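You operate a simulated robot arm through the tools that you are given. There is no shell and no other tool. Be economical: measure what you need, move in short steps, check, and stop when the job is done.

You run a simulated robot arm. Do the job below in one go: nothing can be reset, and whatever is moved stays where it is left.

JOB
Soak the white rag clean in the pink basin.
Fine: tip the small jug's suds in first, jug back where it stood; lay the clean rag in the shallow grey tray. Set down upright: small jug.

Only the result counts: the job must be done as asked and must still hold three seconds after the hand-in. Knocking over, shifting, dropping, spilling or breaking anything else fails it.

ROBOT AND FRAMES
A 7-joint arm with a two-finger parallel gripper, fixed in place. Base frame: the origin is at the foot of the arm, x ahead of it, y to its left, z up; the work surface is at about z = 0. Lengths are in m, angles in rad, forces in N, time in s.
With the tool pointing down near the work surface it reaches from about 0.24 to 0.62 m from the base axis. Its first joint turns from -1.152 to 1.152 rad. Payload 2.6 kg.
The TCP is the grasp point between the finger pads, 0.03 m short of the fingertips. In the tool frame z runs along the fingers and y along their closing line. The gripper opens to 0.094 m. The fingers are 0.028 m wide and 0.01 m thick; the gripper's body (0.05 by 0.096 m) begins 0.055 m behind the TCP.
Orientation is told as [roll, pitch, yaw] about the base's x, y, z axes, in that order, counted from this pose: with the fingers straight down and closing along the base's y, the tool's x points along the base's -x, its y along +y and its z along -z.

CONTROLS
- The arm moves only by the tool play_rows. Its argument "rows" is a list of rows, each a list of 7 numbers: the gripper command, from -1 (shut) to 1 (fully open), values between in proportion, then the shift along the tool's x, y, z in units of 250 mm (1.0 is 250 mm), then the turn, a rotation vector about the tool's x, y, z in units of 60 degrees (1.0 is 60 degrees). In form: [[gripper, dx, dy, dz, rx, ry, rz], ...]. A call has 1 to 10 rows; each row is the pose to reach, as a shift and turn from the pose commanded when the call began, along the tool's axes at that moment. A call with a number of a shift or a turn outside -1 to 1 is refused whole. Each row takes 0.2 s and may step no farther than 0.05 m and 0.15 rad from the row before; otherwise, or with a gripper value out of range, the whole call is refused. A pose out of reach is approached as far as the arm can. The call stops where the force on the tool passes 40 N (or 10 N more than at its start, if that is more) or the arm is blocked; 0.2 s more then pass. The fingers move at their own pace (about 0.072 m/s each) and stop on an object; they squeeze with about 32 N. The grip force told is the motor's: it shows also when the fingers shut on nothing. Time passes only in rows, and 0.2 s behind the last, so rows that repeat a pose let the fingers close. It gives the time, the measured TCP pose, the force on the tool (base axes), the opening and the grip force at its end, in the units of the frame above (readings bear some noise), with the torque about the TCP (base axes, N m) and any sound that the robot's microphone picked up, and new pictures: "show" is both (left out), scene, wrist or none.
- Cameras (640 x 400 px; columns grow to the right, rows downward): "scene" is fixed at [0.0139, 0.4242, 0.5538]; the picture's right is [-0.91, -0.41, 0.00], its down [-0.28, 0.61, -0.74] and it looks along [0.31, -0.67, -0.67] (base axes); focal length 214 px, centre (320, 200). "wrist" rides on the gripper at [0.076, 0.014, -0.102] in the tool frame; the picture's right is [-0.18, 0.98, 0.00], its down [-0.75, -0.14, -0.64] and it looks along [-0.63, -0.12, 0.77] (tool axes); focal length 243 px, centre (320, 200). There is no depth. A picture from a camera that has moved, and an enlarged one, comes with that camera's place and axes in the base frame and with its lens.
- close_up(camera, box): a new picture of the part [left, top, right, bottom] of that camera's present view, enlarged. The clock stands still meanwhile.
- job_done(): hands the job in; it is judged then, once.

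Go step by step. Nothing tells you positions but the pictures and the camera data: compare them with the known pose of the tool, close in by small moves and look again before you grip or let go. The budget is 120 turns and 200 pictures, counting those below and the enlarged ones. Unless the task says otherwise, let go and move clear before handing in, and close with one line.

The tools are called after "Call:" by a JSON object that holds its "method" and its "body". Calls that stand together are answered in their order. play_rows: Moves the arm, as the interface text tells. Its arguments: {"type":"object","properties":{"rows":{"type":"array","items":{"type":"array","items":{"type":"number"}}},"show":{"type":"string","enum":["both","scene","wrist","none"]}},"required":["rows"]} The other tools are called the same way: close_up (camera, box) takes an enlarged picture of a part of a camera's view; job_done () hands the job in.

At the start:

```text
t: 0.0
ee_pos: [0.321, -0.1663, 0.416]
ee_rot: [0.0, -0.001, 0.0]
force: [-1.0, -0.3, 0.1]
ft_torque: [0.01, -0.02, -0.04]
opening: 0.0938
finger_force: 0.1
```

scene: 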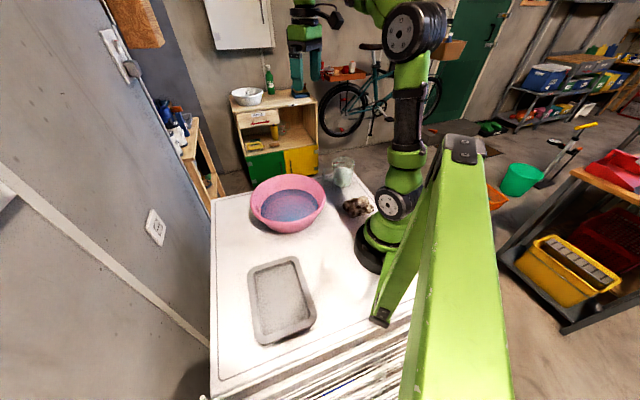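
wrist: 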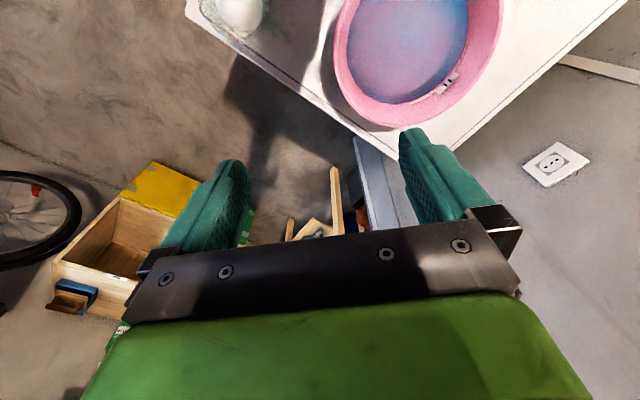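

The scene shows a pink basin with water, a glass-like jug behind it, a dark/dirty crumpled item near the arm base (probably the rag), and a grey tray. I'll enlarge these first.

Call:
{"method": "close_up", "body": {"camera": "scene", "box": [230, 140, 410, 252]}}

Call:
{"method": "close_up", "body": {"camera": "scene", "box": [200, 230, 400, 355]}}

Call:
{"method": "close_up", "body": {"camera": "scene", "box": [310, 145, 390, 225]}}

```text
3.56 times, centred on (320, 196) of scene
camera zoom: at [0.0139, 0.4242, 0.5538], right [-0.91, -0.41, 0.0], down [-0.28, 0.61, -0.74], along [0.31, -0.67, -0.67], focal length 763 px, centre (320, 214)
```

zoom: 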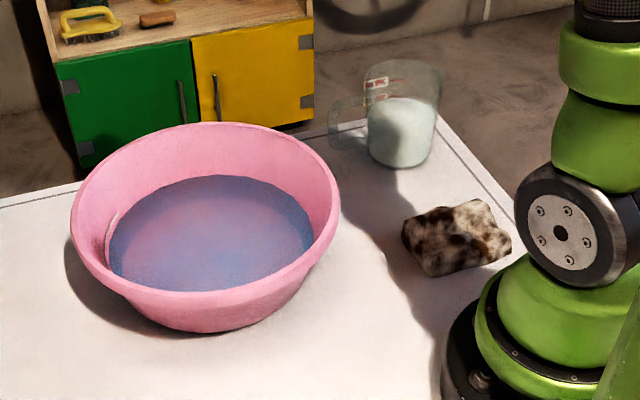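

```text
3.20 times, centred on (300, 292) of scene
camera zoom: at [0.0139, 0.4242, 0.5538], right [-0.91, -0.41, 0.0], down [-0.28, 0.61, -0.74], along [0.31, -0.67, -0.67], focal length 686 px, centre (384, -96)
```

zoom: 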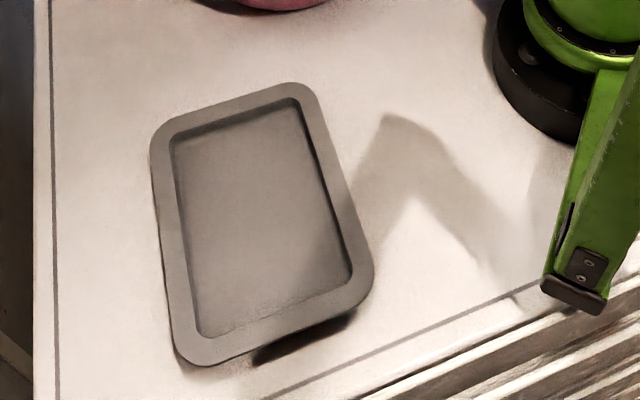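

```text
5.00 times, centred on (350, 185) of scene
camera zoom: at [0.0139, 0.4242, 0.5538], right [-0.91, -0.41, 0.0], down [-0.28, 0.61, -0.74], along [0.31, -0.67, -0.67], focal length 1072 px, centre (170, 275)
```

zoom: 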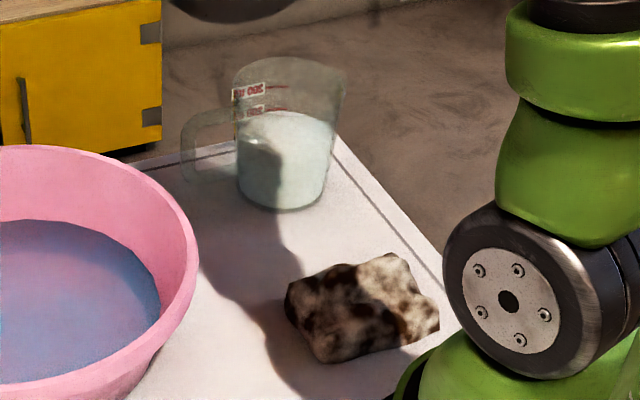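

The jug stands near (0.23, -0.27), the basin near (0.31, 0.02), the stained rag near (0.12, -0.14), and the tray near (0.19, 0.26). I'll move back and to the side to get a wrist view of all of these.

Call:
{"method": "play_rows", "body": {"rows": [[1, 0.1, 0.0, 0, 0, 0, 0], [1, 0.2, 0.0, 0, 0, 0, 0], [1, 0.28, 0, 0, 0, 0, 0]]}}

```text
t: 0.8
ee_pos: [0.2507, -0.1664, 0.4152]
ee_rot: [0.0, 0.0, 0.001]
force: [0.5, -0.2, -0.4]
ft_torque: [-0.01, 0.0, 0.0]
opening: 0.0938
finger_force: 0.0
camera wrist: at [0.1757, -0.1502, 0.5177], right [0.18, 0.98, 0.0], down [0.75, -0.14, 0.64], along [0.63, -0.12, -0.77], focal length 243 px, centre (320, 200)
```

scene: 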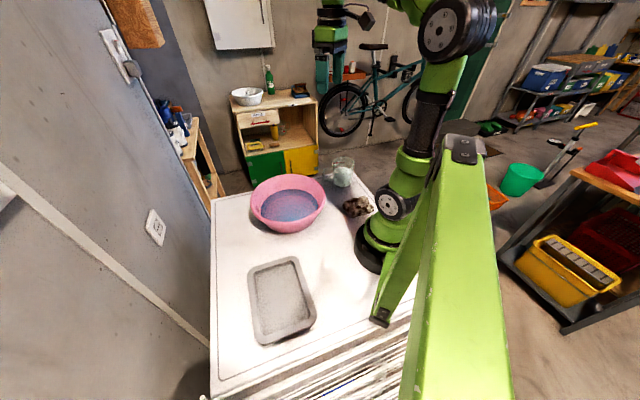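
wrist: 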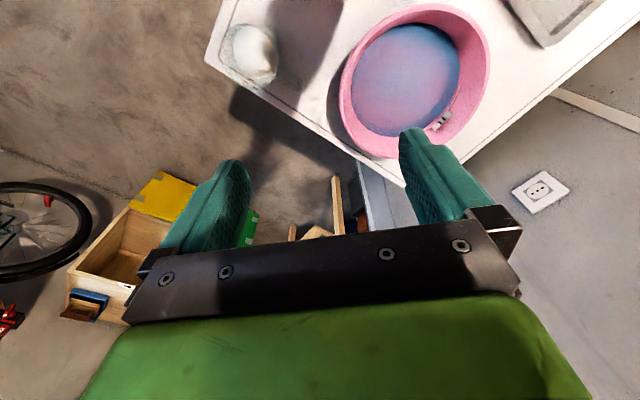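

Call:
{"method": "close_up", "body": {"camera": "wrist", "box": [200, 0, 340, 88]}}

Call:
{"method": "close_up", "body": {"camera": "wrist", "box": [310, 0, 520, 165]}}

```text
4.55 times, centred on (270, 44) of wrist
camera zoom: at [0.1757, -0.1502, 0.5177], right [0.18, 0.98, 0.0], down [0.75, -0.14, 0.64], along [0.63, -0.12, -0.77], focal length 1103 px, centre (547, 909)
```

zoom: 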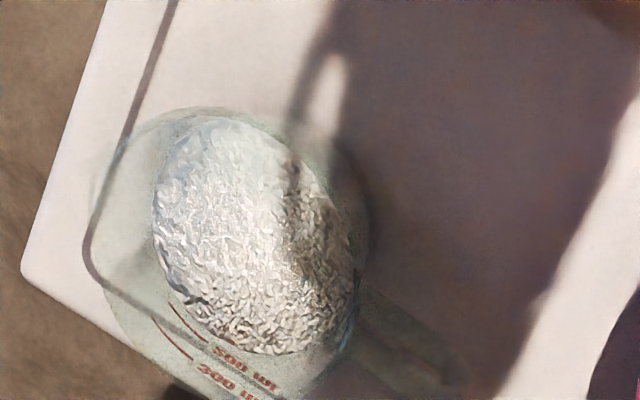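

```text
2.42 times, centred on (415, 82) of wrist
camera zoom: at [0.1757, -0.1502, 0.5177], right [0.18, 0.98, 0.0], down [0.75, -0.14, 0.64], along [0.63, -0.12, -0.77], focal length 588 px, centre (90, 485)
```

zoom: 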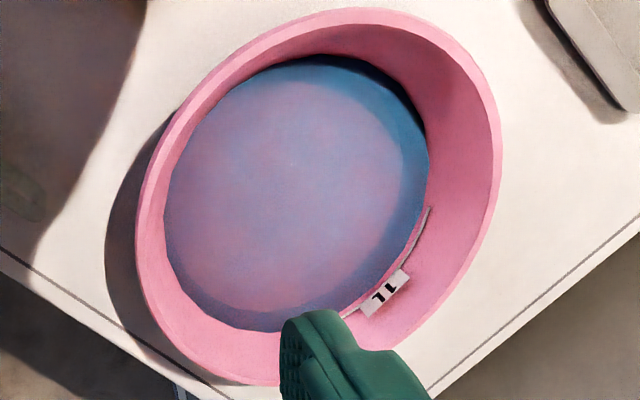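

Both views put the jug at about (0.228, -0.266), roughly 0.105 tall and 0.08 wide, with its handle at azimuth ~43° and the spout opposite. I'll first rehearse the pouring pose with the gripper empty, high above the basin, to see whether it can be reached.

Call:
{"method": "play_rows", "body": {"rows": [[1, -0.034, 0.128, 0, 0, 0, -0.13], [1, -0.068, 0.257, 0, 0, 0, -0.26], [1, -0.103, 0.386, 0, 0, 0, -0.39], [1, -0.137, 0.514, 0, 0, 0, -0.52], [1, -0.171, 0.643, 0, 0, 0, -0.65], [1, -0.205, 0.771, 0, 0, 0, -0.78], [1, -0.24, 0.9, 0, 0, 0, -0.91]], "show": "wrist"}}

Call:
{"method": "play_rows", "body": {"rows": [[1, 0, 0, 0, 0, 0, -0.14], [1, 0, 0, 0, 0, 0, -0.28], [1, 0, 0, 0, 0, 0, -0.42], [1, 0, 0, 0, 0, 0, -0.56]], "show": "wrist"}}

```text
t: 2.4
ee_pos: [0.3099, 0.0602, 0.4146]
ee_rot: [-0.001, 0.0, 0.954]
force: [-0.5, 0.7, 0.1]
ft_torque: [-0.01, 0.01, -0.03]
opening: 0.0942
finger_force: 0.0
camera wrist: at [0.2557, 0.0069, 0.5176], right [-0.7, 0.72, 0.0], down [0.55, 0.53, 0.64], along [0.46, 0.45, -0.77], focal length 243 px, centre (320, 200)
```

wrist: 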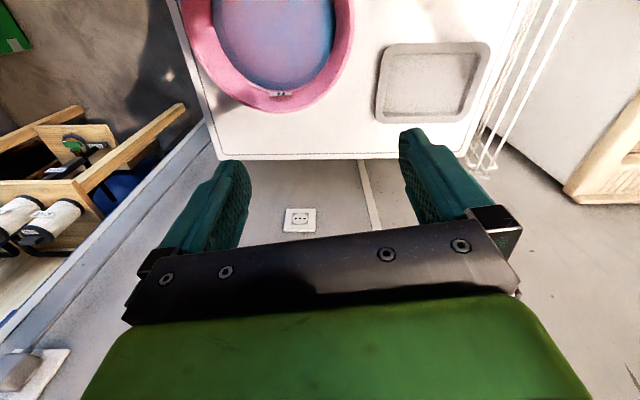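

```text
t: 3.4
ee_pos: [0.3095, 0.0592, 0.4153]
ee_rot: [0.002, 0.001, 1.545]
force: [-0.2, -0.6, 0.2]
ft_torque: [-0.01, 0.01, 0.02]
opening: 0.0941
finger_force: 0.0
camera wrist: at [0.2954, -0.0153, 0.518], right [-0.98, 0.21, 0.0], down [0.16, 0.75, 0.64], along [0.14, 0.63, -0.77], focal length 243 px, centre (320, 200)
```

wrist: 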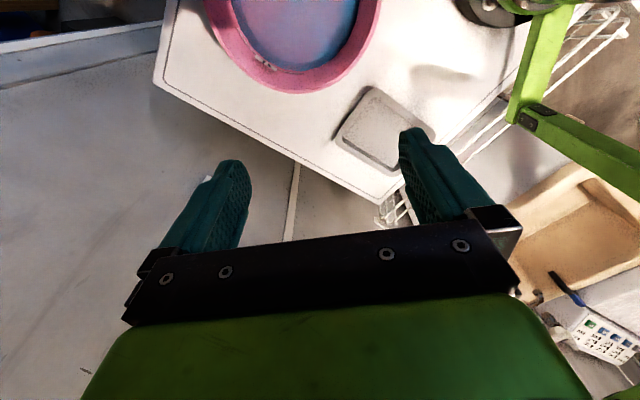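

The yaw is reachable. Next I'll rehearse the tilt, rotating about tool y.

Call:
{"method": "play_rows", "body": {"rows": [[1, 0, 0, 0.1, 0, -0.14, 0], [1, 0, 0, 0.2, 0, -0.28, 0], [1, 0, 0, 0.3, 0, -0.42, 0], [1, 0, 0, 0.4, 0, -0.56, 0], [1, 0, 0, 0.5, 0, -0.7, 0], [1, 0, 0, 0.6, 0, -0.84, 0], [1, 0, 0, 0.64, 0, -0.98, 0]], "show": "none"}}

Call:
{"method": "play_rows", "body": {"rows": [[1, 0, 0, 0, 0, -0.14, 0], [1, 0, 0, 0, 0, -0.28, 0], [1, 0, 0, 0, 0, -0.42, 0], [1, 0, 0, 0, 0, -0.56, 0], [1, 0, 0, 0, 0, -0.7, 0], [1, 0, 0, 0, 0, -0.84, 0], [1, 0, 0, 0, 0, -0.98, 0]], "show": "scene"}}

```text
t: 5.0
ee_pos: [0.3115, 0.059, 0.2557]
ee_rot: [-0.002, -1.028, 1.542]
force: [-0.7, 0.6, -0.9]
ft_torque: [0.0, -0.01, -0.02]
opening: 0.0937
finger_force: 0.0
```

```text
t: 6.6
ee_pos: [0.3577, 0.0792, 0.2533]
ee_rot: [3.141, -1.088, -1.602]
force: [0.5, 0.5, -0.8]
ft_torque: [0.0, 0.0, -0.02]
opening: 0.0941
finger_force: 0.1
out of reach, approached as far as the arm can: row 4, 5, 6, 7
```

scene: 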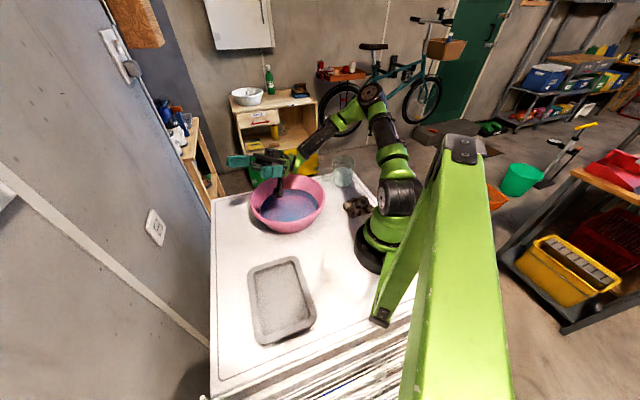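

The tilt reaches about 118°, which is enough. I'll undo it and go over the jug.

Call:
{"method": "play_rows", "body": {"rows": [[1, 0, 0, 0, 0, 0.14, 0], [1, 0, 0, 0, 0, 0.28, 0], [1, 0, 0, 0, 0, 0.42, 0], [1, 0, 0, 0, 0, 0.56, 0], [1, 0, 0, 0, 0, 0.7, 0], [1, 0, 0, 0, 0, 0.84, 0], [1, 0, 0, 0, 0, 0.98, 0]], "show": "none"}}

Call:
{"method": "play_rows", "body": {"rows": [[1, 0, 0, 0, 0, 0.14, 0], [1, 0, 0, 0, 0, 0.28, 0], [1, 0, 0, 0, 0, 0.42, 0], [1, 0, 0, 0, 0, 0.56, 0], [1, 0, 0, 0, 0, 0.7, 0], [1, 0, 0, 0, 0, 0.84, 0], [1, 0, 0, 0, 0, 0.98, 0]], "show": "none"}}

```text
t: 8.2
ee_pos: [0.3564, 0.0792, 0.2525]
ee_rot: [0.001, -1.022, 1.539]
force: [-0.5, 0.0, -0.1]
ft_torque: [0.01, -0.03, 0.02]
opening: 0.0938
finger_force: 0.1
```

```text
t: 9.8
ee_pos: [0.3567, 0.0787, 0.2527]
ee_rot: [-0.002, 0.002, 1.538]
force: [0.1, 0.2, -0.2]
ft_torque: [0.02, 0.01, 0.01]
opening: 0.0941
finger_force: 0.1
```

Now moving above the jug with the closing line across the handle (yaw ~43°).

Call:
{"method": "play_rows", "body": {"rows": [[1, 0.17, 0.06, -0.05, 0, 0, 0], [1, 0.34, 0.12, -0.1, 0, 0, 0], [1, 0.51, 0.18, -0.1, 0, 0, 0], [1, 0.69, 0.235, -0.1, 0, 0, 0]], "show": "none"}}

Call:
{"method": "play_rows", "body": {"rows": [[1, 0.12, 0.04, 0, 0, 0, 0.125], [1, 0.24, 0.08, 0, 0, 0, 0.25], [1, 0.36, 0.12, 0, 0, 0, 0.375], [1, 0.48, 0.16, 0, 0, 0, 0.5], [1, 0.6, 0.2, 0, 0, 0, 0.625], [1, 0.7, 0.235, 0, 0, 0, 0.752]]}}

```text
t: 10.8
ee_pos: [0.2911, -0.0916, 0.2783]
ee_rot: [-0.001, 0.0, 1.538]
force: [-0.4, -0.9, 0.4]
ft_torque: [0.03, -0.03, 0.02]
opening: 0.0938
finger_force: 0.0
```

```text
t: 12.2
ee_pos: [0.2294, -0.2647, 0.2777]
ee_rot: [0.0, 0.001, 0.75]
force: [0.0, 0.0, -0.4]
ft_torque: [0.03, -0.02, 0.03]
opening: 0.0941
finger_force: 0.1
camera wrist: at [0.1635, -0.3048, 0.3803], right [-0.54, 0.84, 0.0], down [0.65, 0.41, 0.64], along [0.54, 0.34, -0.77], focal length 243 px, centre (320, 200)
```

scene: 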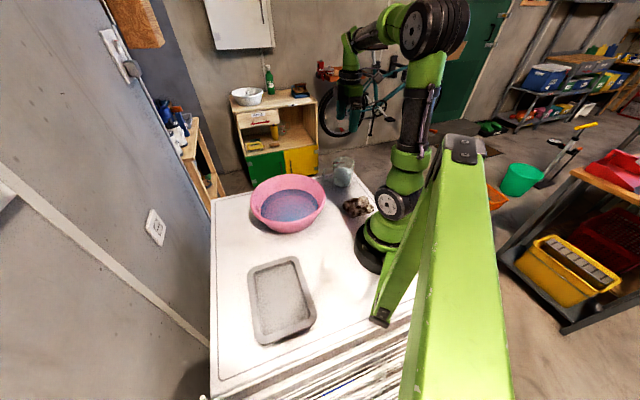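
wrist: 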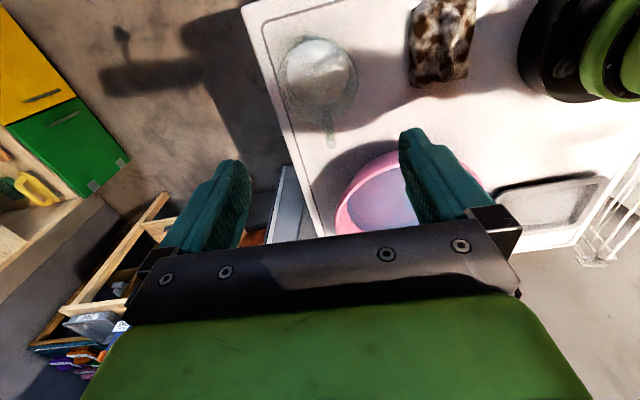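

Call:
{"method": "close_up", "body": {"camera": "wrist", "box": [240, 20, 400, 160]}}

Call:
{"method": "close_up", "body": {"camera": "wrist", "box": [380, 0, 520, 88]}}

```text
2.86 times, centred on (320, 90) of wrist
camera zoom: at [0.1635, -0.3048, 0.3803], right [-0.54, 0.84, 0.0], down [0.65, 0.41, 0.64], along [0.54, 0.34, -0.77], focal length 693 px, centre (320, 514)
```

zoom: 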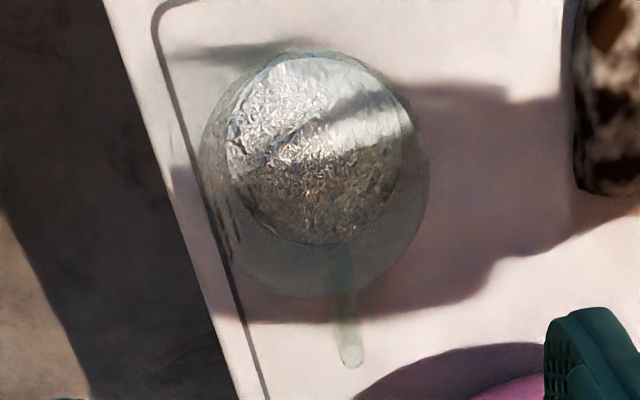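

```text
4.55 times, centred on (450, 44) of wrist
camera zoom: at [0.1635, -0.3048, 0.3803], right [-0.54, 0.84, 0.0], down [0.65, 0.41, 0.64], along [0.54, 0.34, -0.77], focal length 1103 px, centre (-271, 909)
```

zoom: 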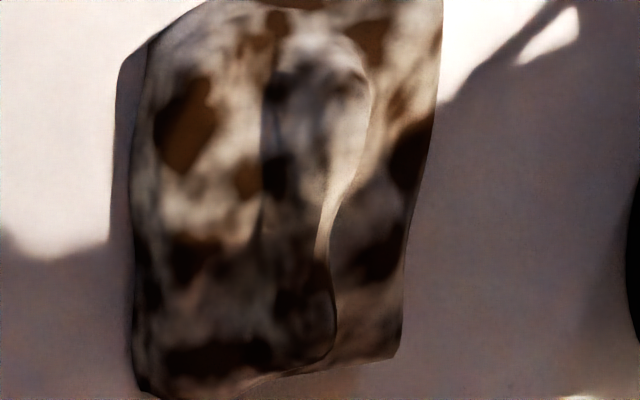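

The jug's rim is about 0.086 wide and ~0.10 high, centred near (0.223, -0.269), and the handle lines up with my yaw. I'll descend to just above the rim and check the centring.

Call:
{"method": "play_rows", "body": {"rows": [[1, 0.01, -0.002, 0.15, 0, 0, 0], [1, 0.02, -0.003, 0.3, 0, 0, 0], [1, 0.03, -0.004, 0.45, 0, 0, 0]]}}

Call:
{"method": "close_up", "body": {"camera": "scene", "box": [286, 130, 414, 210]}}

Call:
{"method": "close_up", "body": {"camera": "wrist", "box": [160, 0, 480, 200]}}

```text
t: 13.0
ee_pos: [0.2245, -0.2701, 0.1652]
ee_rot: [0.001, 0.0, 0.75]
force: [0.0, 0.1, 0.5]
ft_torque: [-0.02, 0.03, 0.0]
opening: 0.0941
finger_force: 0.1
camera wrist: at [0.1592, -0.3106, 0.2671], right [-0.54, 0.84, 0.0], down [0.65, 0.41, 0.64], along [0.54, 0.34, -0.77], focal length 243 px, centre (320, 200)
```

scene: 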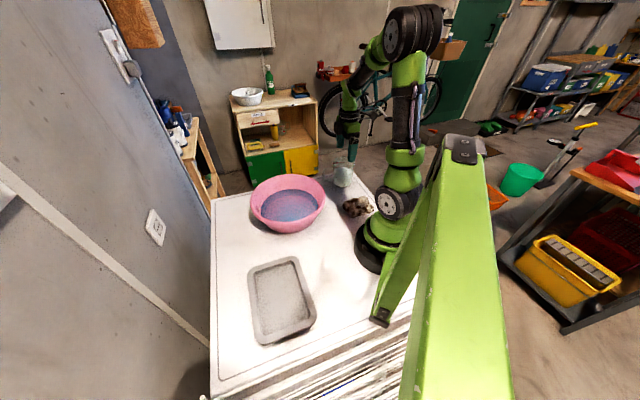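
wrist: 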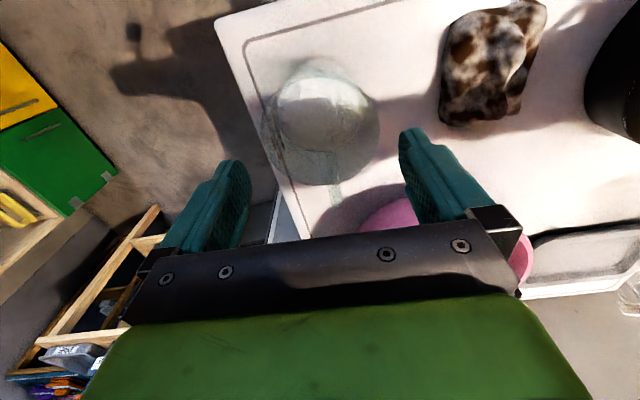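

```text
5.00 times, centred on (350, 170) of scene
camera zoom: at [0.0139, 0.4242, 0.5538], right [-0.91, -0.41, 0.0], down [-0.28, 0.61, -0.74], along [0.31, -0.67, -0.67], focal length 1072 px, centre (170, 350)
```

zoom: 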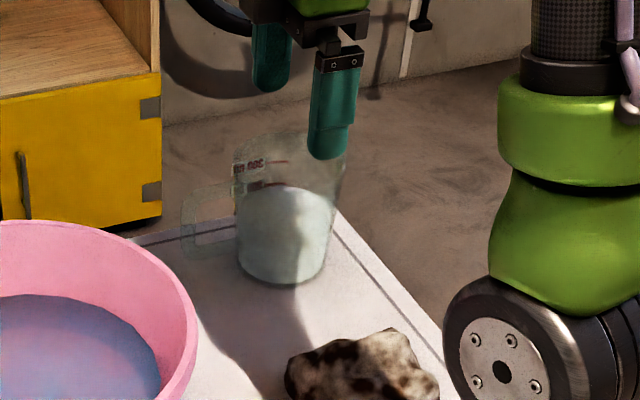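

```text
2.00 times, centred on (320, 100) of wrist
camera zoom: at [0.1592, -0.3106, 0.2671], right [-0.54, 0.84, 0.0], down [0.65, 0.41, 0.64], along [0.54, 0.34, -0.77], focal length 485 px, centre (320, 400)
```

zoom: 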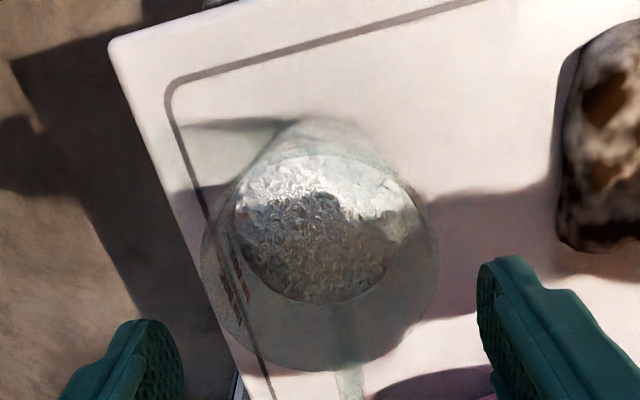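

The alignment looks good: the rim is centred between the fingers with ~3 mm clearance each side. I'll lower partway past the rim and check forces.

Call:
{"method": "play_rows", "body": {"rows": [[1, 0.012, 0, 0.06, 0, 0, 0], [1, 0.012, 0, 0.1, 0, 0, 0], [1, 0.012, 0, 0.14, 0, 0, 0], [1, 0.012, 0, 0.18, 0, 0, 0], [1, 0.012, 0, 0.2, 0, 0, 0]], "show": "wrist"}}

Call:
{"method": "close_up", "body": {"camera": "scene", "box": [286, 130, 414, 210]}}

```text
t: 14.2
ee_pos: [0.2213, -0.272, 0.115]
ee_rot: [0.001, 0.0, 0.753]
force: [0.0, 0.8, -0.6]
ft_torque: [0.02, 0.03, -0.01]
opening: 0.094
finger_force: 0.1
camera wrist: at [0.1569, -0.3125, 0.218], right [-0.54, 0.84, 0.0], down [0.65, 0.41, 0.64], along [0.54, 0.34, -0.77], focal length 243 px, centre (320, 200)
```

wrist: 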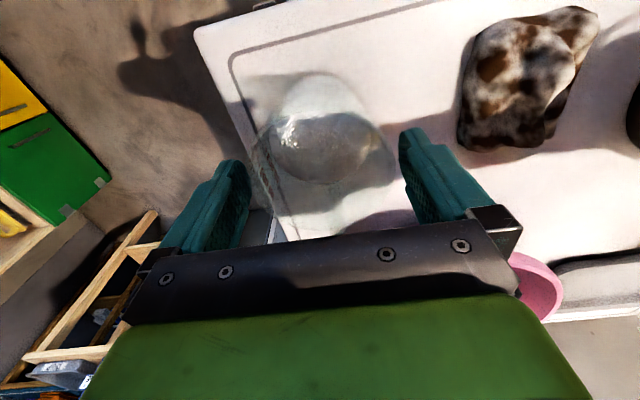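

```text
5.00 times, centred on (350, 170) of scene
camera zoom: at [0.0139, 0.4242, 0.5538], right [-0.91, -0.41, 0.0], down [-0.28, 0.61, -0.74], along [0.31, -0.67, -0.67], focal length 1072 px, centre (170, 350)
```

zoom: 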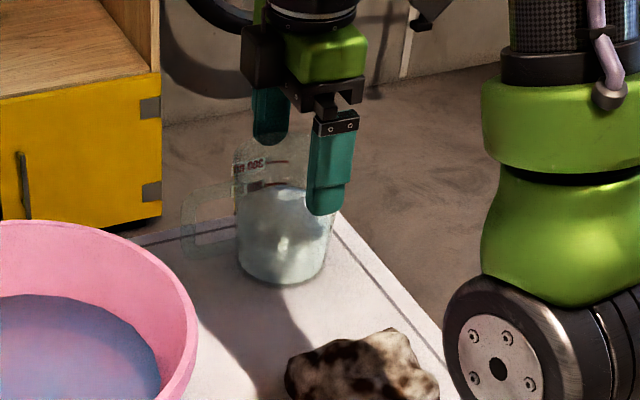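

No contact so far. I'll continue down to grip height and close.

Call:
{"method": "play_rows", "body": {"rows": [[1, 0, 0, 0.05, 0, 0, 0], [1, 0, 0, 0.1, 0, 0, 0], [1, 0, 0, 0.15, 0, 0, 0], [1, 0, 0, 0.2, 0, 0, 0], [1, 0, 0, 0.208, 0, 0, 0]], "show": "wrist"}}

Call:
{"method": "close_up", "body": {"camera": "scene", "box": [286, 130, 414, 210]}}

```text
t: 15.4
ee_pos: [0.2215, -0.2731, 0.0624]
ee_rot: [-0.002, 0.0, 0.753]
force: [-0.9, -0.3, 0.2]
ft_torque: [0.03, 0.01, 0.04]
opening: 0.0942
finger_force: 0.0
camera wrist: at [0.1568, -0.3124, 0.1656], right [-0.54, 0.84, 0.0], down [0.65, 0.41, 0.64], along [0.54, 0.34, -0.77], focal length 243 px, centre (320, 200)
```

wrist: 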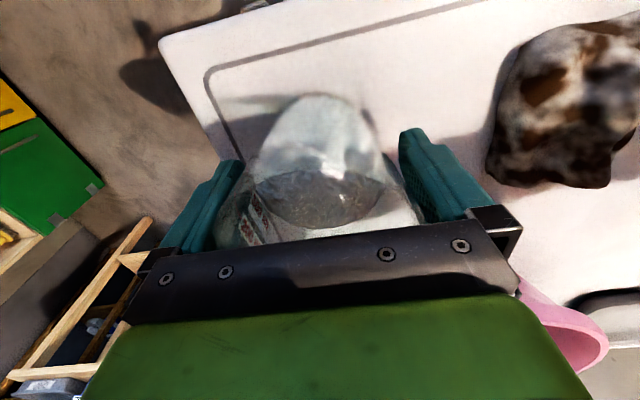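

```text
5.00 times, centred on (350, 170) of scene
camera zoom: at [0.0139, 0.4242, 0.5538], right [-0.91, -0.41, 0.0], down [-0.28, 0.61, -0.74], along [0.31, -0.67, -0.67], focal length 1072 px, centre (170, 350)
```

zoom: 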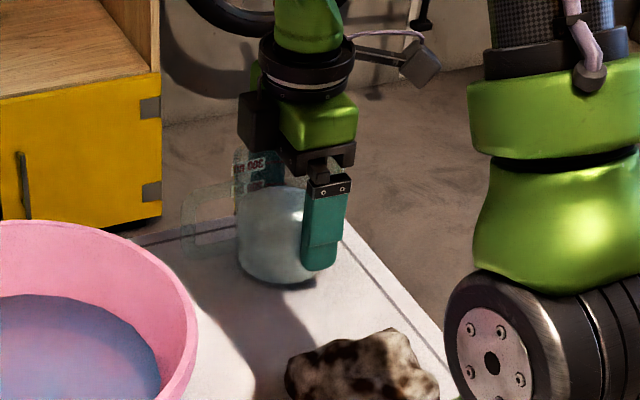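

The fingers are around the jug. Closing on it now.

Call:
{"method": "play_rows", "body": {"rows": [[-1, 0, 0, 0, 0, 0, 0], [-1, 0, 0, 0, 0, 0, 0], [-1, 0, 0, 0, 0, 0, 0], [-1, 0, 0, 0, 0, 0, 0]], "show": "wrist"}}

Call:
{"method": "play_rows", "body": {"rows": [[-1, 0, 0, -0.06, 0, 0, 0], [-1, 0, 0, -0.12, 0, 0, 0], [-1, 0, 0, -0.2, 0, 0, 0], [-1, 0, 0, -0.2, 0, 0, 0]], "show": "wrist"}}

Call:
{"method": "close_up", "body": {"camera": "scene", "box": [286, 110, 414, 190]}}

```text
t: 16.4
ee_pos: [0.2202, -0.2721, 0.0633]
ee_rot: [0.001, -0.002, 0.752]
force: [0.5, 0.0, -0.6]
ft_torque: [0.03, -0.05, -0.01]
opening: 0.0876
finger_force: 31.8
camera wrist: at [0.1567, -0.3124, 0.1657], right [-0.54, 0.84, 0.0], down [0.65, 0.41, 0.64], along [0.54, 0.34, -0.77], focal length 243 px, centre (320, 200)
```

wrist: 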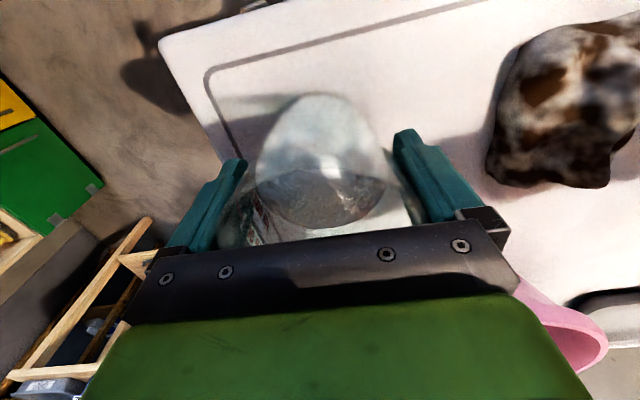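

```text
t: 17.4
ee_pos: [0.2203, -0.2723, 0.1128]
ee_rot: [-0.001, -0.001, 0.753]
force: [-0.7, -0.4, -2.2]
ft_torque: [-0.07, 0.08, -0.02]
opening: 0.0877
finger_force: 32.8
camera wrist: at [0.1568, -0.3127, 0.2156], right [-0.54, 0.84, 0.0], down [0.65, 0.41, 0.64], along [0.54, 0.34, -0.77], focal length 243 px, centre (320, 200)
```

wrist: 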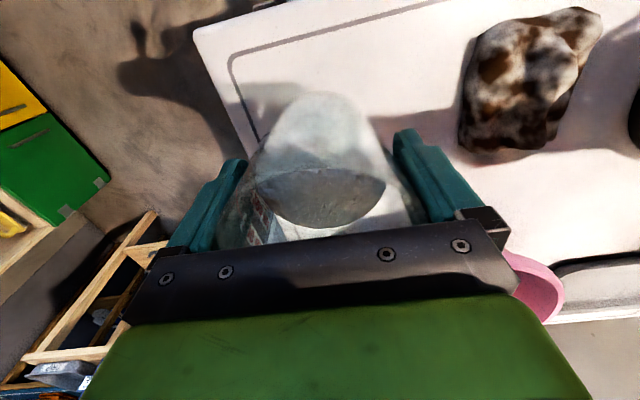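

```text
5.00 times, centred on (350, 150) of scene
camera zoom: at [0.0139, 0.4242, 0.5538], right [-0.91, -0.41, 0.0], down [-0.28, 0.61, -0.74], along [0.31, -0.67, -0.67], focal length 1072 px, centre (170, 450)
```

zoom: 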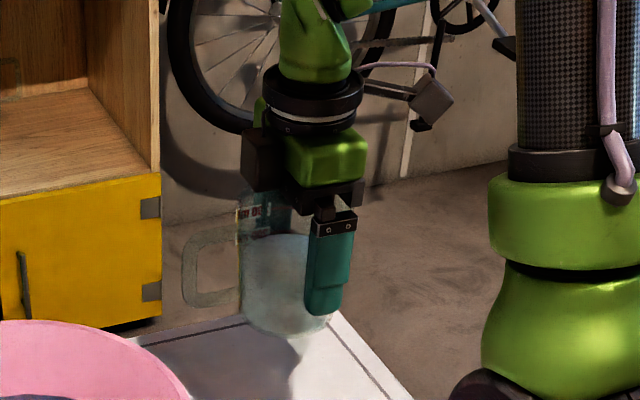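

The jug is held (about 0.23 kg); its home is TCP (0.2205, -0.272, 0.0628), yaw 0.752. I'll lift it and carry it gently to the basin.

Call:
{"method": "play_rows", "body": {"rows": [[-1, 0, 0, -0.06, 0, 0, 0], [-1, 0, 0, -0.17, 0, 0, 0], [-1, 0, 0, -0.3, 0, 0, 0], [-1, 0, 0, -0.43, 0, 0, 0], [-1, 0, 0, -0.56, 0, 0, 0], [-1, 0, 0, -0.66, 0, 0, 0], [-1, 0, 0, -0.7, 0, 0, 0]], "show": "none"}}

Call:
{"method": "play_rows", "body": {"rows": [[-1, -0.04, 0.02, 0, 0, 0, -0.02], [-1, -0.11, 0.06, 0, 0, 0, -0.07], [-1, -0.19, 0.11, 0, 0, 0, -0.12], [-1, -0.28, 0.16, 0, 0, 0, -0.18], [-1, -0.37, 0.21, 0, 0, 0, -0.24], [-1, -0.46, 0.26, 0, 0, 0, -0.3], [-1, -0.54, 0.305, 0, 0, 0, -0.35], [-1, -0.583, 0.33, 0, 0, 0, -0.375]], "show": "none"}}

Call:
{"method": "play_rows", "body": {"rows": [[-1, -0.04, 0.005, 0, 0, 0, -0.02], [-1, -0.12, 0.015, 0, 0, 0, -0.07], [-1, -0.21, 0.026, 0, 0, 0, -0.12], [-1, -0.3, 0.037, 0, 0, 0, -0.18], [-1, -0.4, 0.05, 0, 0, 0, -0.24], [-1, -0.5, 0.06, 0, 0, 0, -0.3], [-1, -0.6, 0.073, 0, 0, 0, -0.35], [-1, -0.665, 0.081, 0, 0, 0, -0.377]]}}

```text
t: 19.0
ee_pos: [0.222, -0.2729, 0.2889]
ee_rot: [-0.001, 0.002, 0.751]
force: [0.8, -0.4, -1.5]
ft_torque: [0.0, 0.04, 0.0]
opening: 0.0872
finger_force: 32.2
```

```text
t: 20.8
ee_pos: [0.2707, -0.1124, 0.287]
ee_rot: [-0.001, 0.0, 1.145]
force: [-0.4, -0.6, -2.1]
ft_torque: [0.0, 0.05, 0.0]
opening: 0.0873
finger_force: 31.5
```

```text
t: 22.6
ee_pos: [0.3211, 0.047, 0.2889]
ee_rot: [0.0, 0.0, 1.539]
force: [0.4, 0.8, -2.1]
ft_torque: [-0.04, 0.0, -0.02]
opening: 0.0872
finger_force: 32.5
camera wrist: at [0.3054, -0.0264, 0.3911], right [-0.98, 0.21, 0.0], down [0.16, 0.75, 0.64], along [0.14, 0.63, -0.77], focal length 243 px, centre (320, 200)
```

scene: 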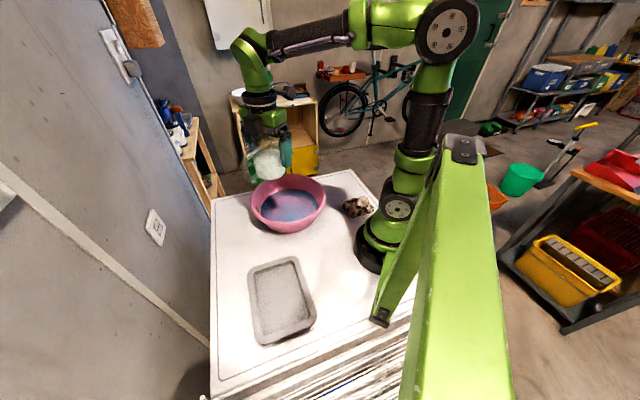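
wrist: 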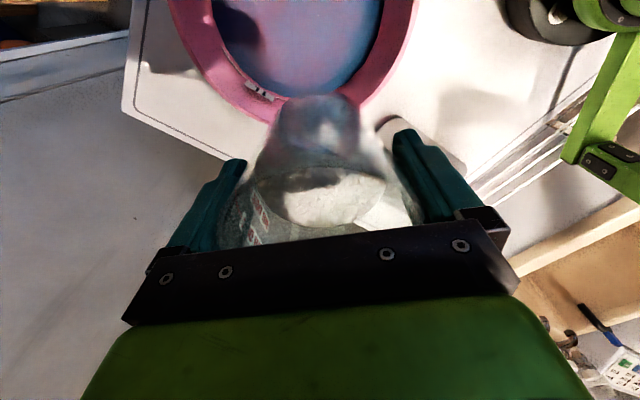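

The jug is over the basin (centre ~(0.33, -0.015), radius ~0.115). I'll start tilting gently while lowering a little.

Call:
{"method": "play_rows", "body": {"rows": [[-1, 0, 0, 0.04, 0, -0.06, 0], [-1, 0, 0, 0.08, 0, -0.14, 0], [-1, 0, 0, 0.12, 0, -0.22, 0], [-1, 0, 0, 0.16, 0, -0.3, 0], [-1, 0, 0, 0.18, 0, -0.38, 0], [-1, 0, 0, 0.18, 0, -0.46, 0]]}}

Call:
{"method": "close_up", "body": {"camera": "scene", "box": [220, 120, 348, 240]}}

```text
t: 24.0
ee_pos: [0.3204, 0.0479, 0.243]
ee_rot: [0.0, -0.482, 1.542]
force: [-0.6, 0.1, -2.1]
ft_torque: [-0.02, 0.01, 0.0]
opening: 0.0873
finger_force: 31.8
camera wrist: at [0.3044, -0.0658, 0.2987], right [-0.98, 0.19, 0.08], down [0.15, 0.36, 0.92], along [0.15, 0.91, -0.39], focal length 243 px, centre (320, 200)
```

scene: 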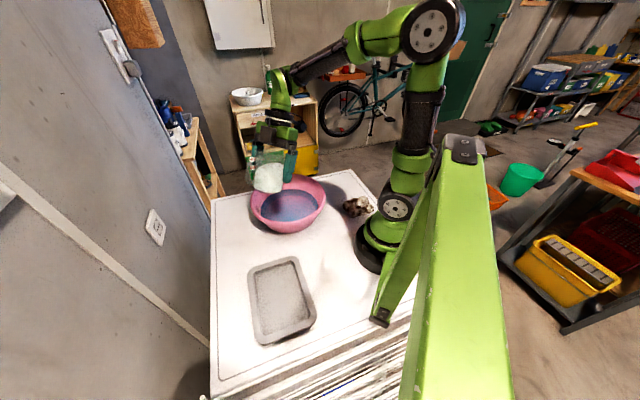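
wrist: 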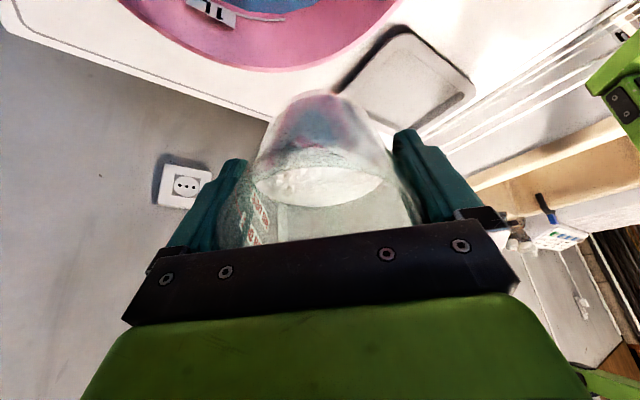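

```text
3.33 times, centred on (284, 180) of scene
camera zoom: at [0.0139, 0.4242, 0.5538], right [-0.91, -0.41, 0.0], down [-0.28, 0.61, -0.74], along [0.31, -0.67, -0.67], focal length 715 px, centre (440, 267)
```

zoom: 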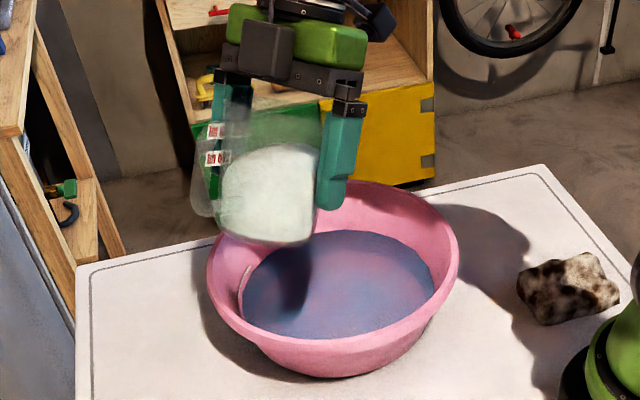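

The spout is directly over the centre of the water. I'll continue tilting slowly.

Call:
{"method": "play_rows", "body": {"rows": [[-1, 0, 0, 0, 0, -0.06, 0], [-1, 0, 0, 0, 0, -0.12, 0], [-1, 0, 0, 0, 0, -0.18, 0], [-1, 0, 0, 0, 0, -0.24, 0], [-1, 0, 0, 0, 0, -0.3, 0], [-1, 0, 0, 0, 0, -0.36, 0], [-1, 0, 0, 0, 0, -0.42, 0], [-1, 0, 0, 0, 0, -0.48, 0]], "show": "wrist"}}

Call:
{"method": "close_up", "body": {"camera": "scene", "box": [220, 120, 348, 240]}}

```text
t: 25.8
ee_pos: [0.3225, 0.0482, 0.2424]
ee_rot: [0.0, -0.986, 1.54]
force: [-0.8, 0.2, -1.5]
ft_torque: [-0.06, -0.02, 0.01]
opening: 0.0868
finger_force: 32.1
camera wrist: at [0.3041, -0.078, 0.2365], right [-0.98, 0.13, 0.15], down [0.14, -0.12, 0.98], along [0.15, 0.98, 0.1], focal length 243 px, centre (320, 200)
```

wrist: 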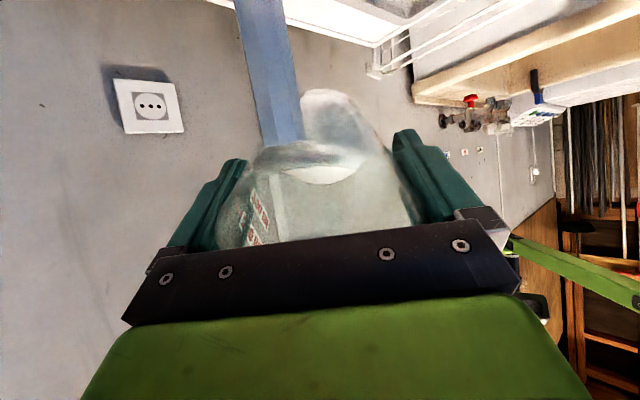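

```text
3.33 times, centred on (284, 180) of scene
camera zoom: at [0.0139, 0.4242, 0.5538], right [-0.91, -0.41, 0.0], down [-0.28, 0.61, -0.74], along [0.31, -0.67, -0.67], focal length 715 px, centre (440, 267)
```

zoom: 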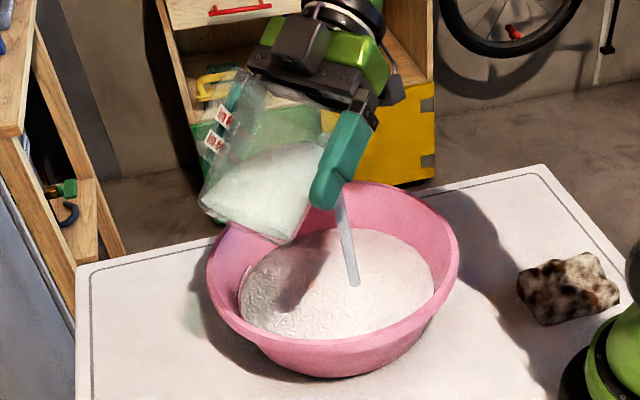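

It's pouring cleanly into the basin. I'll keep tilting slowly, with a pause.

Call:
{"method": "play_rows", "body": {"rows": [[-1, 0, 0, 0, 0, -0.05, 0], [-1, 0, 0, 0, 0, -0.1, 0], [-1, 0, 0, 0, 0, -0.15, 0], [-1, 0, 0, 0, 0, -0.2, 0], [-1, 0, 0, 0, 0, -0.25, 0], [-1, 0, 0, 0, 0, -0.3, 0], [-1, 0, 0, 0, 0, -0.35, 0], [-1, 0, 0, 0, 0, -0.4, 0], [-1, 0, 0, 0, 0, -0.45, 0], [-1, 0, 0, 0, 0, -0.5, 0]], "show": "wrist"}}

Call:
{"method": "close_up", "body": {"camera": "scene", "box": [220, 120, 348, 240]}}

```text
t: 28.0
ee_pos: [0.3218, 0.0475, 0.2426]
ee_rot: [0.0, -1.508, 1.539]
force: [0.0, -0.2, -1.3]
ft_torque: [-0.02, 0.03, -0.01]
opening: 0.0866
finger_force: 32.0
camera wrist: at [0.3047, -0.0578, 0.1734], right [-0.98, 0.04, 0.18], down [0.12, -0.6, 0.79], along [0.14, 0.8, 0.58], focal length 243 px, centre (320, 200)
```

wrist: 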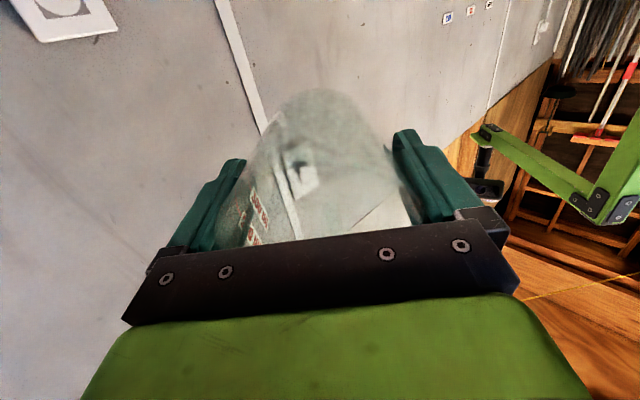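

```text
3.33 times, centred on (284, 180) of scene
camera zoom: at [0.0139, 0.4242, 0.5538], right [-0.91, -0.41, 0.0], down [-0.28, 0.61, -0.74], along [0.31, -0.67, -0.67], focal length 715 px, centre (440, 267)
```

zoom: 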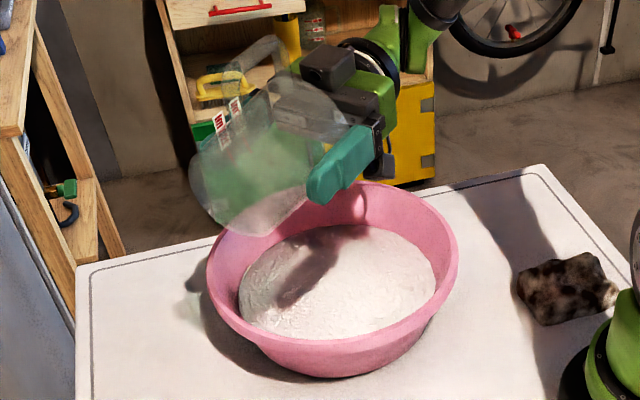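

Nearly empty. I'll tilt a little more to drain the rest.

Call:
{"method": "play_rows", "body": {"rows": [[-1, 0, 0, 0, 0, -0.06, 0], [-1, 0, 0, 0, 0, -0.12, 0], [-1, 0, 0, 0, 0, -0.18, 0], [-1, 0, 0, 0, 0, -0.24, 0], [-1, 0, 0, 0, 0, -0.3, 0], [-1, 0, 0, 0, 0, -0.3, 0], [-1, 0, 0, 0, 0, -0.3, 0], [-1, 0, 0, 0, 0, -0.3, 0]], "show": "wrist"}}

Call:
{"method": "close_up", "body": {"camera": "scene", "box": [220, 120, 348, 240]}}

```text
t: 29.8
ee_pos: [0.3469, 0.0561, 0.2449]
ee_rot: [3.138, -1.319, -1.596]
force: [-0.9, 0.8, -0.4]
ft_torque: [-0.04, 0.0, -0.02]
opening: 0.0868
finger_force: 31.8
out of reach, approached as far as the arm can: row 2, 3, 4, 5, 6, 7, 8
camera wrist: at [0.3313, -0.0216, 0.1438], right [-0.98, -0.02, 0.18], down [0.12, -0.81, 0.57], along [0.14, 0.58, 0.8], focal length 243 px, centre (320, 200)
```

wrist: 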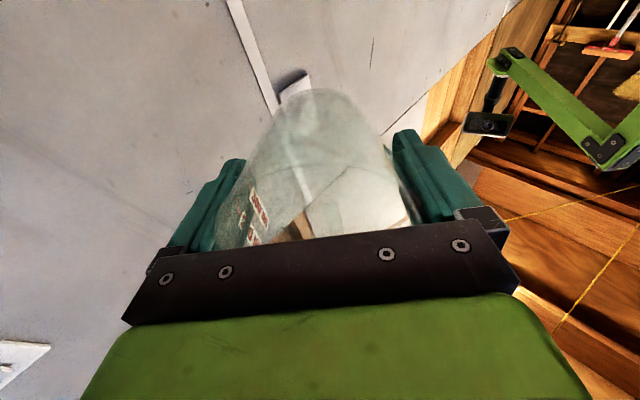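

```text
3.33 times, centred on (284, 180) of scene
camera zoom: at [0.0139, 0.4242, 0.5538], right [-0.91, -0.41, 0.0], down [-0.28, 0.61, -0.74], along [0.31, -0.67, -0.67], focal length 715 px, centre (440, 267)
```

zoom: 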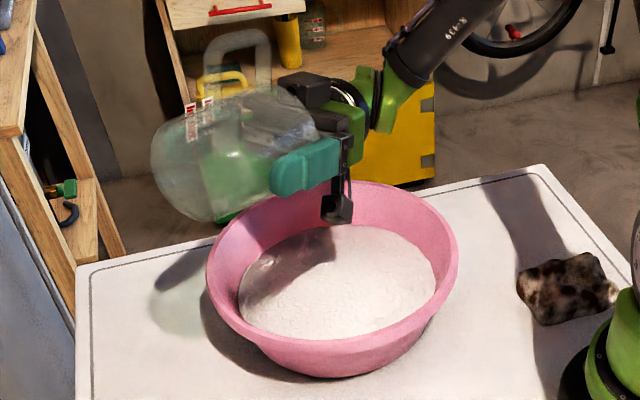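

The jug is empty. I'll bring it upright and carry it back.

Call:
{"method": "play_rows", "body": {"rows": [[-1, 0, 0, 0, 0, 0.125, 0], [-1, 0, 0, 0, 0, 0.25, 0], [-1, 0, 0, 0, 0, 0.375, 0], [-1, 0, 0, 0, 0, 0.5, 0], [-1, 0, 0, 0, 0, 0.625, 0], [-1, 0, 0, 0, 0, 0.75, 0], [-1, 0, 0, 0, 0, 0.87, 0]], "show": "none"}}

Call:
{"method": "play_rows", "body": {"rows": [[-1, 0, 0, 0, 0, 0.125, 0], [-1, 0, 0, 0, 0, 0.25, 0], [-1, 0, 0, 0, 0, 0.375, 0], [-1, 0, 0, 0, 0, 0.5, 0], [-1, 0, 0, 0, 0, 0.625, 0], [-1, 0, 0, 0, 0, 0.75, 0], [-1, 0, 0, 0, 0, 0.87, 0]], "show": "scene"}}

```text
t: 31.4
ee_pos: [0.3476, 0.0567, 0.2432]
ee_rot: [0.001, -0.91, 1.538]
force: [-0.1, 0.4, -1.4]
ft_torque: [-0.02, 0.03, 0.0]
opening: 0.0867
finger_force: 32.1
```

```text
t: 33.0
ee_pos: [0.3461, 0.0575, 0.2415]
ee_rot: [0.0, 0.001, 1.542]
force: [-0.3, -0.8, -1.3]
ft_torque: [-0.02, -0.02, -0.01]
opening: 0.0868
finger_force: 32.3
```

scene: 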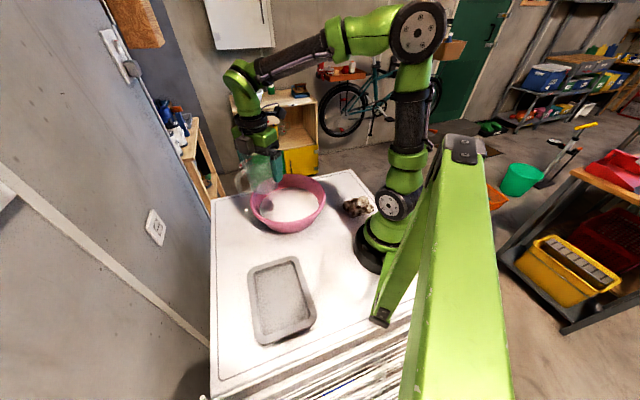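

Call:
{"method": "play_rows", "body": {"rows": [[-1, 0.06, 0.02, -0.05, 0, 0, 0.03], [-1, 0.16, 0.06, -0.1, 0, 0, 0.1], [-1, 0.28, 0.1, -0.1, 0, 0, 0.16], [-1, 0.4, 0.14, -0.1, 0, 0, 0.22], [-1, 0.52, 0.18, -0.1, 0, 0, 0.29], [-1, 0.62, 0.216, -0.1, 0, 0, 0.35], [-1, 0.666, 0.232, -0.1, 0, 0, 0.376]], "show": "none"}}

Call:
{"method": "play_rows", "body": {"rows": [[-1, 0.06, -0.003, 0, 0, 0, 0.03], [-1, 0.16, -0.009, 0, 0, 0, 0.1], [-1, 0.28, -0.016, 0, 0, 0, 0.16], [-1, 0.4, -0.023, 0, 0, 0, 0.22], [-1, 0.52, -0.03, 0, 0, 0, 0.29], [-1, 0.64, -0.037, 0, 0, 0, 0.35], [-1, 0.703, -0.041, 0, 0, 0, 0.378], [-1, 0.703, -0.041, 0, 0, 0, 0.378]], "show": "wrist"}}

```text
t: 34.6
ee_pos: [0.2844, -0.108, 0.2668]
ee_rot: [0.0, 0.001, 1.145]
force: [-0.6, -0.8, -0.4]
ft_torque: [-0.02, -0.02, 0.03]
opening: 0.0867
finger_force: 31.7
```

```text
t: 36.4
ee_pos: [0.2204, -0.2705, 0.2668]
ee_rot: [-0.001, 0.0, 0.749]
force: [1.1, 0.4, -1.0]
ft_torque: [0.01, 0.05, 0.0]
opening: 0.0863
finger_force: 31.8
camera wrist: at [0.1566, -0.3116, 0.3701], right [-0.53, 0.85, 0.0], down [0.65, 0.41, 0.64], along [0.54, 0.34, -0.77], focal length 243 px, centre (320, 200)
```

wrist: 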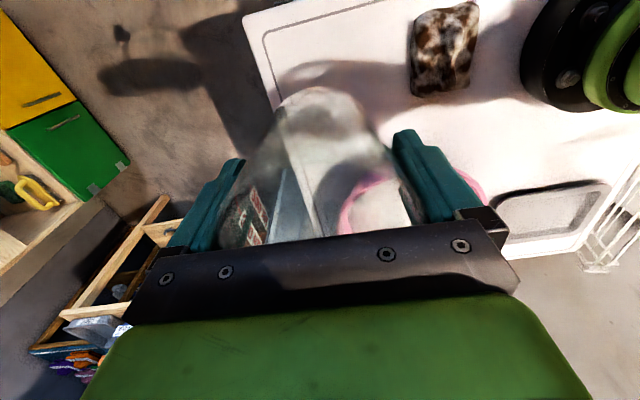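

Call:
{"method": "play_rows", "body": {"rows": [[-1, 0.002, -0.002, 0.12, 0, 0, 0], [-1, 0.002, -0.002, 0.25, 0, 0, 0], [-1, 0.002, -0.002, 0.38, 0, 0, 0], [-1, 0.002, -0.002, 0.5, 0, 0, 0], [-1, 0.002, -0.002, 0.62, 0, 0, 0], [-1, 0.002, -0.002, 0.7, 0, 0, 0], [-1, 0.002, -0.002, 0.76, 0, 0, 0]], "show": "wrist"}}

Call:
{"method": "close_up", "body": {"camera": "scene", "box": [286, 130, 414, 210]}}

```text
t: 38.0
ee_pos: [0.2213, -0.2719, 0.0779]
ee_rot: [0.0, 0.0, 0.749]
force: [0.0, -0.5, -0.7]
ft_torque: [0.01, 0.01, -0.01]
opening: 0.0869
finger_force: 31.5
camera wrist: at [0.1563, -0.3121, 0.1803], right [-0.53, 0.85, 0.0], down [0.65, 0.41, 0.64], along [0.54, 0.34, -0.77], focal length 243 px, centre (320, 200)
```

wrist: 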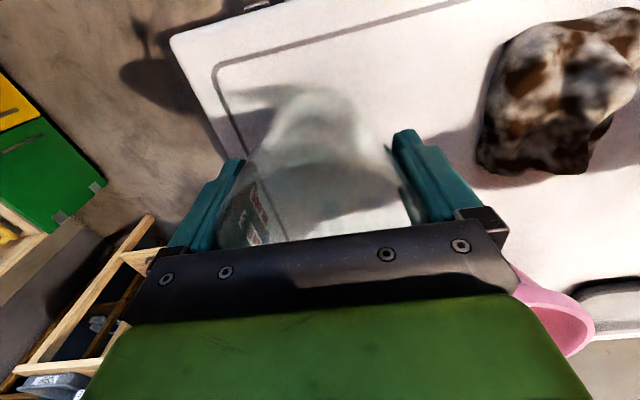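

```text
5.00 times, centred on (350, 170) of scene
camera zoom: at [0.0139, 0.4242, 0.5538], right [-0.91, -0.41, 0.0], down [-0.28, 0.61, -0.74], along [0.31, -0.67, -0.67], focal length 1072 px, centre (170, 350)
```

zoom: 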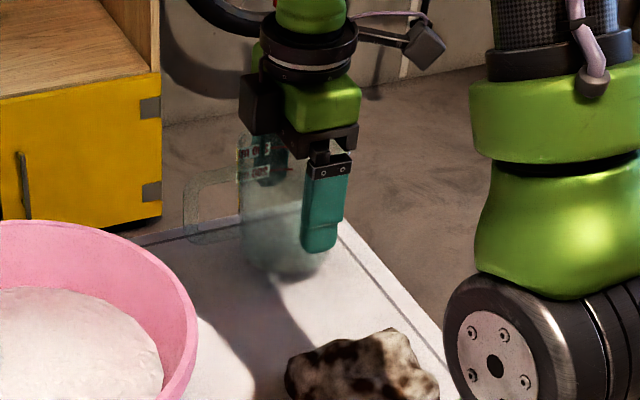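

Call:
{"method": "play_rows", "body": {"rows": [[-1, 0, 0, 0.02, 0, 0, 0], [-1, 0, 0, 0.04, 0, 0, 0], [-1, 0, 0, 0.052, 0, 0, 0], [-1, 0, 0, 0.052, 0, 0, 0]], "show": "none"}}

Call:
{"method": "close_up", "body": {"camera": "scene", "box": [286, 130, 414, 210]}}

```text
t: 39.0
ee_pos: [0.2204, -0.2714, 0.0651]
ee_rot: [-0.001, 0.001, 0.749]
force: [-0.4, 0.8, -1.2]
ft_torque: [-0.01, 0.02, 0.0]
opening: 0.0869
finger_force: 31.9
```

```text
5.00 times, centred on (350, 170) of scene
camera zoom: at [0.0139, 0.4242, 0.5538], right [-0.91, -0.41, 0.0], down [-0.28, 0.61, -0.74], along [0.31, -0.67, -0.67], focal length 1072 px, centre (170, 350)
```

zoom: 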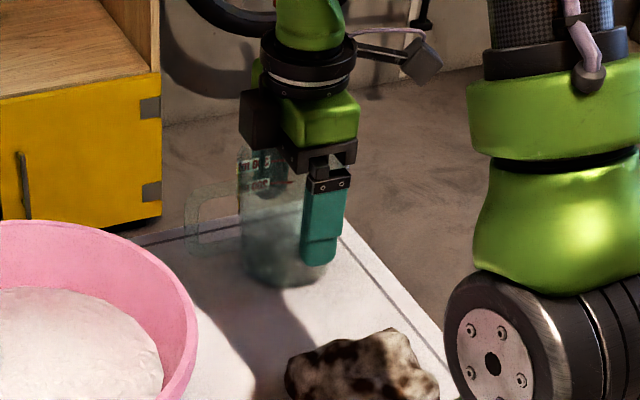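

Call:
{"method": "play_rows", "body": {"rows": [[-1, 0, 0, 0.004, 0, 0, 0], [-1, 0, 0, 0.008, 0, 0, 0], [-1, 0, 0, 0.01, 0, 0, 0], [-1, 0, 0, 0.01, 0, 0, 0]], "show": "none"}}

```text
t: 40.0
ee_pos: [0.2215, -0.274, 0.0629]
ee_rot: [-0.005, 0.001, 0.75]
force: [-2.7, 1.9, 24.2]
ft_torque: [0.3, -0.4, 0.02]
opening: 0.087
finger_force: 31.6
```

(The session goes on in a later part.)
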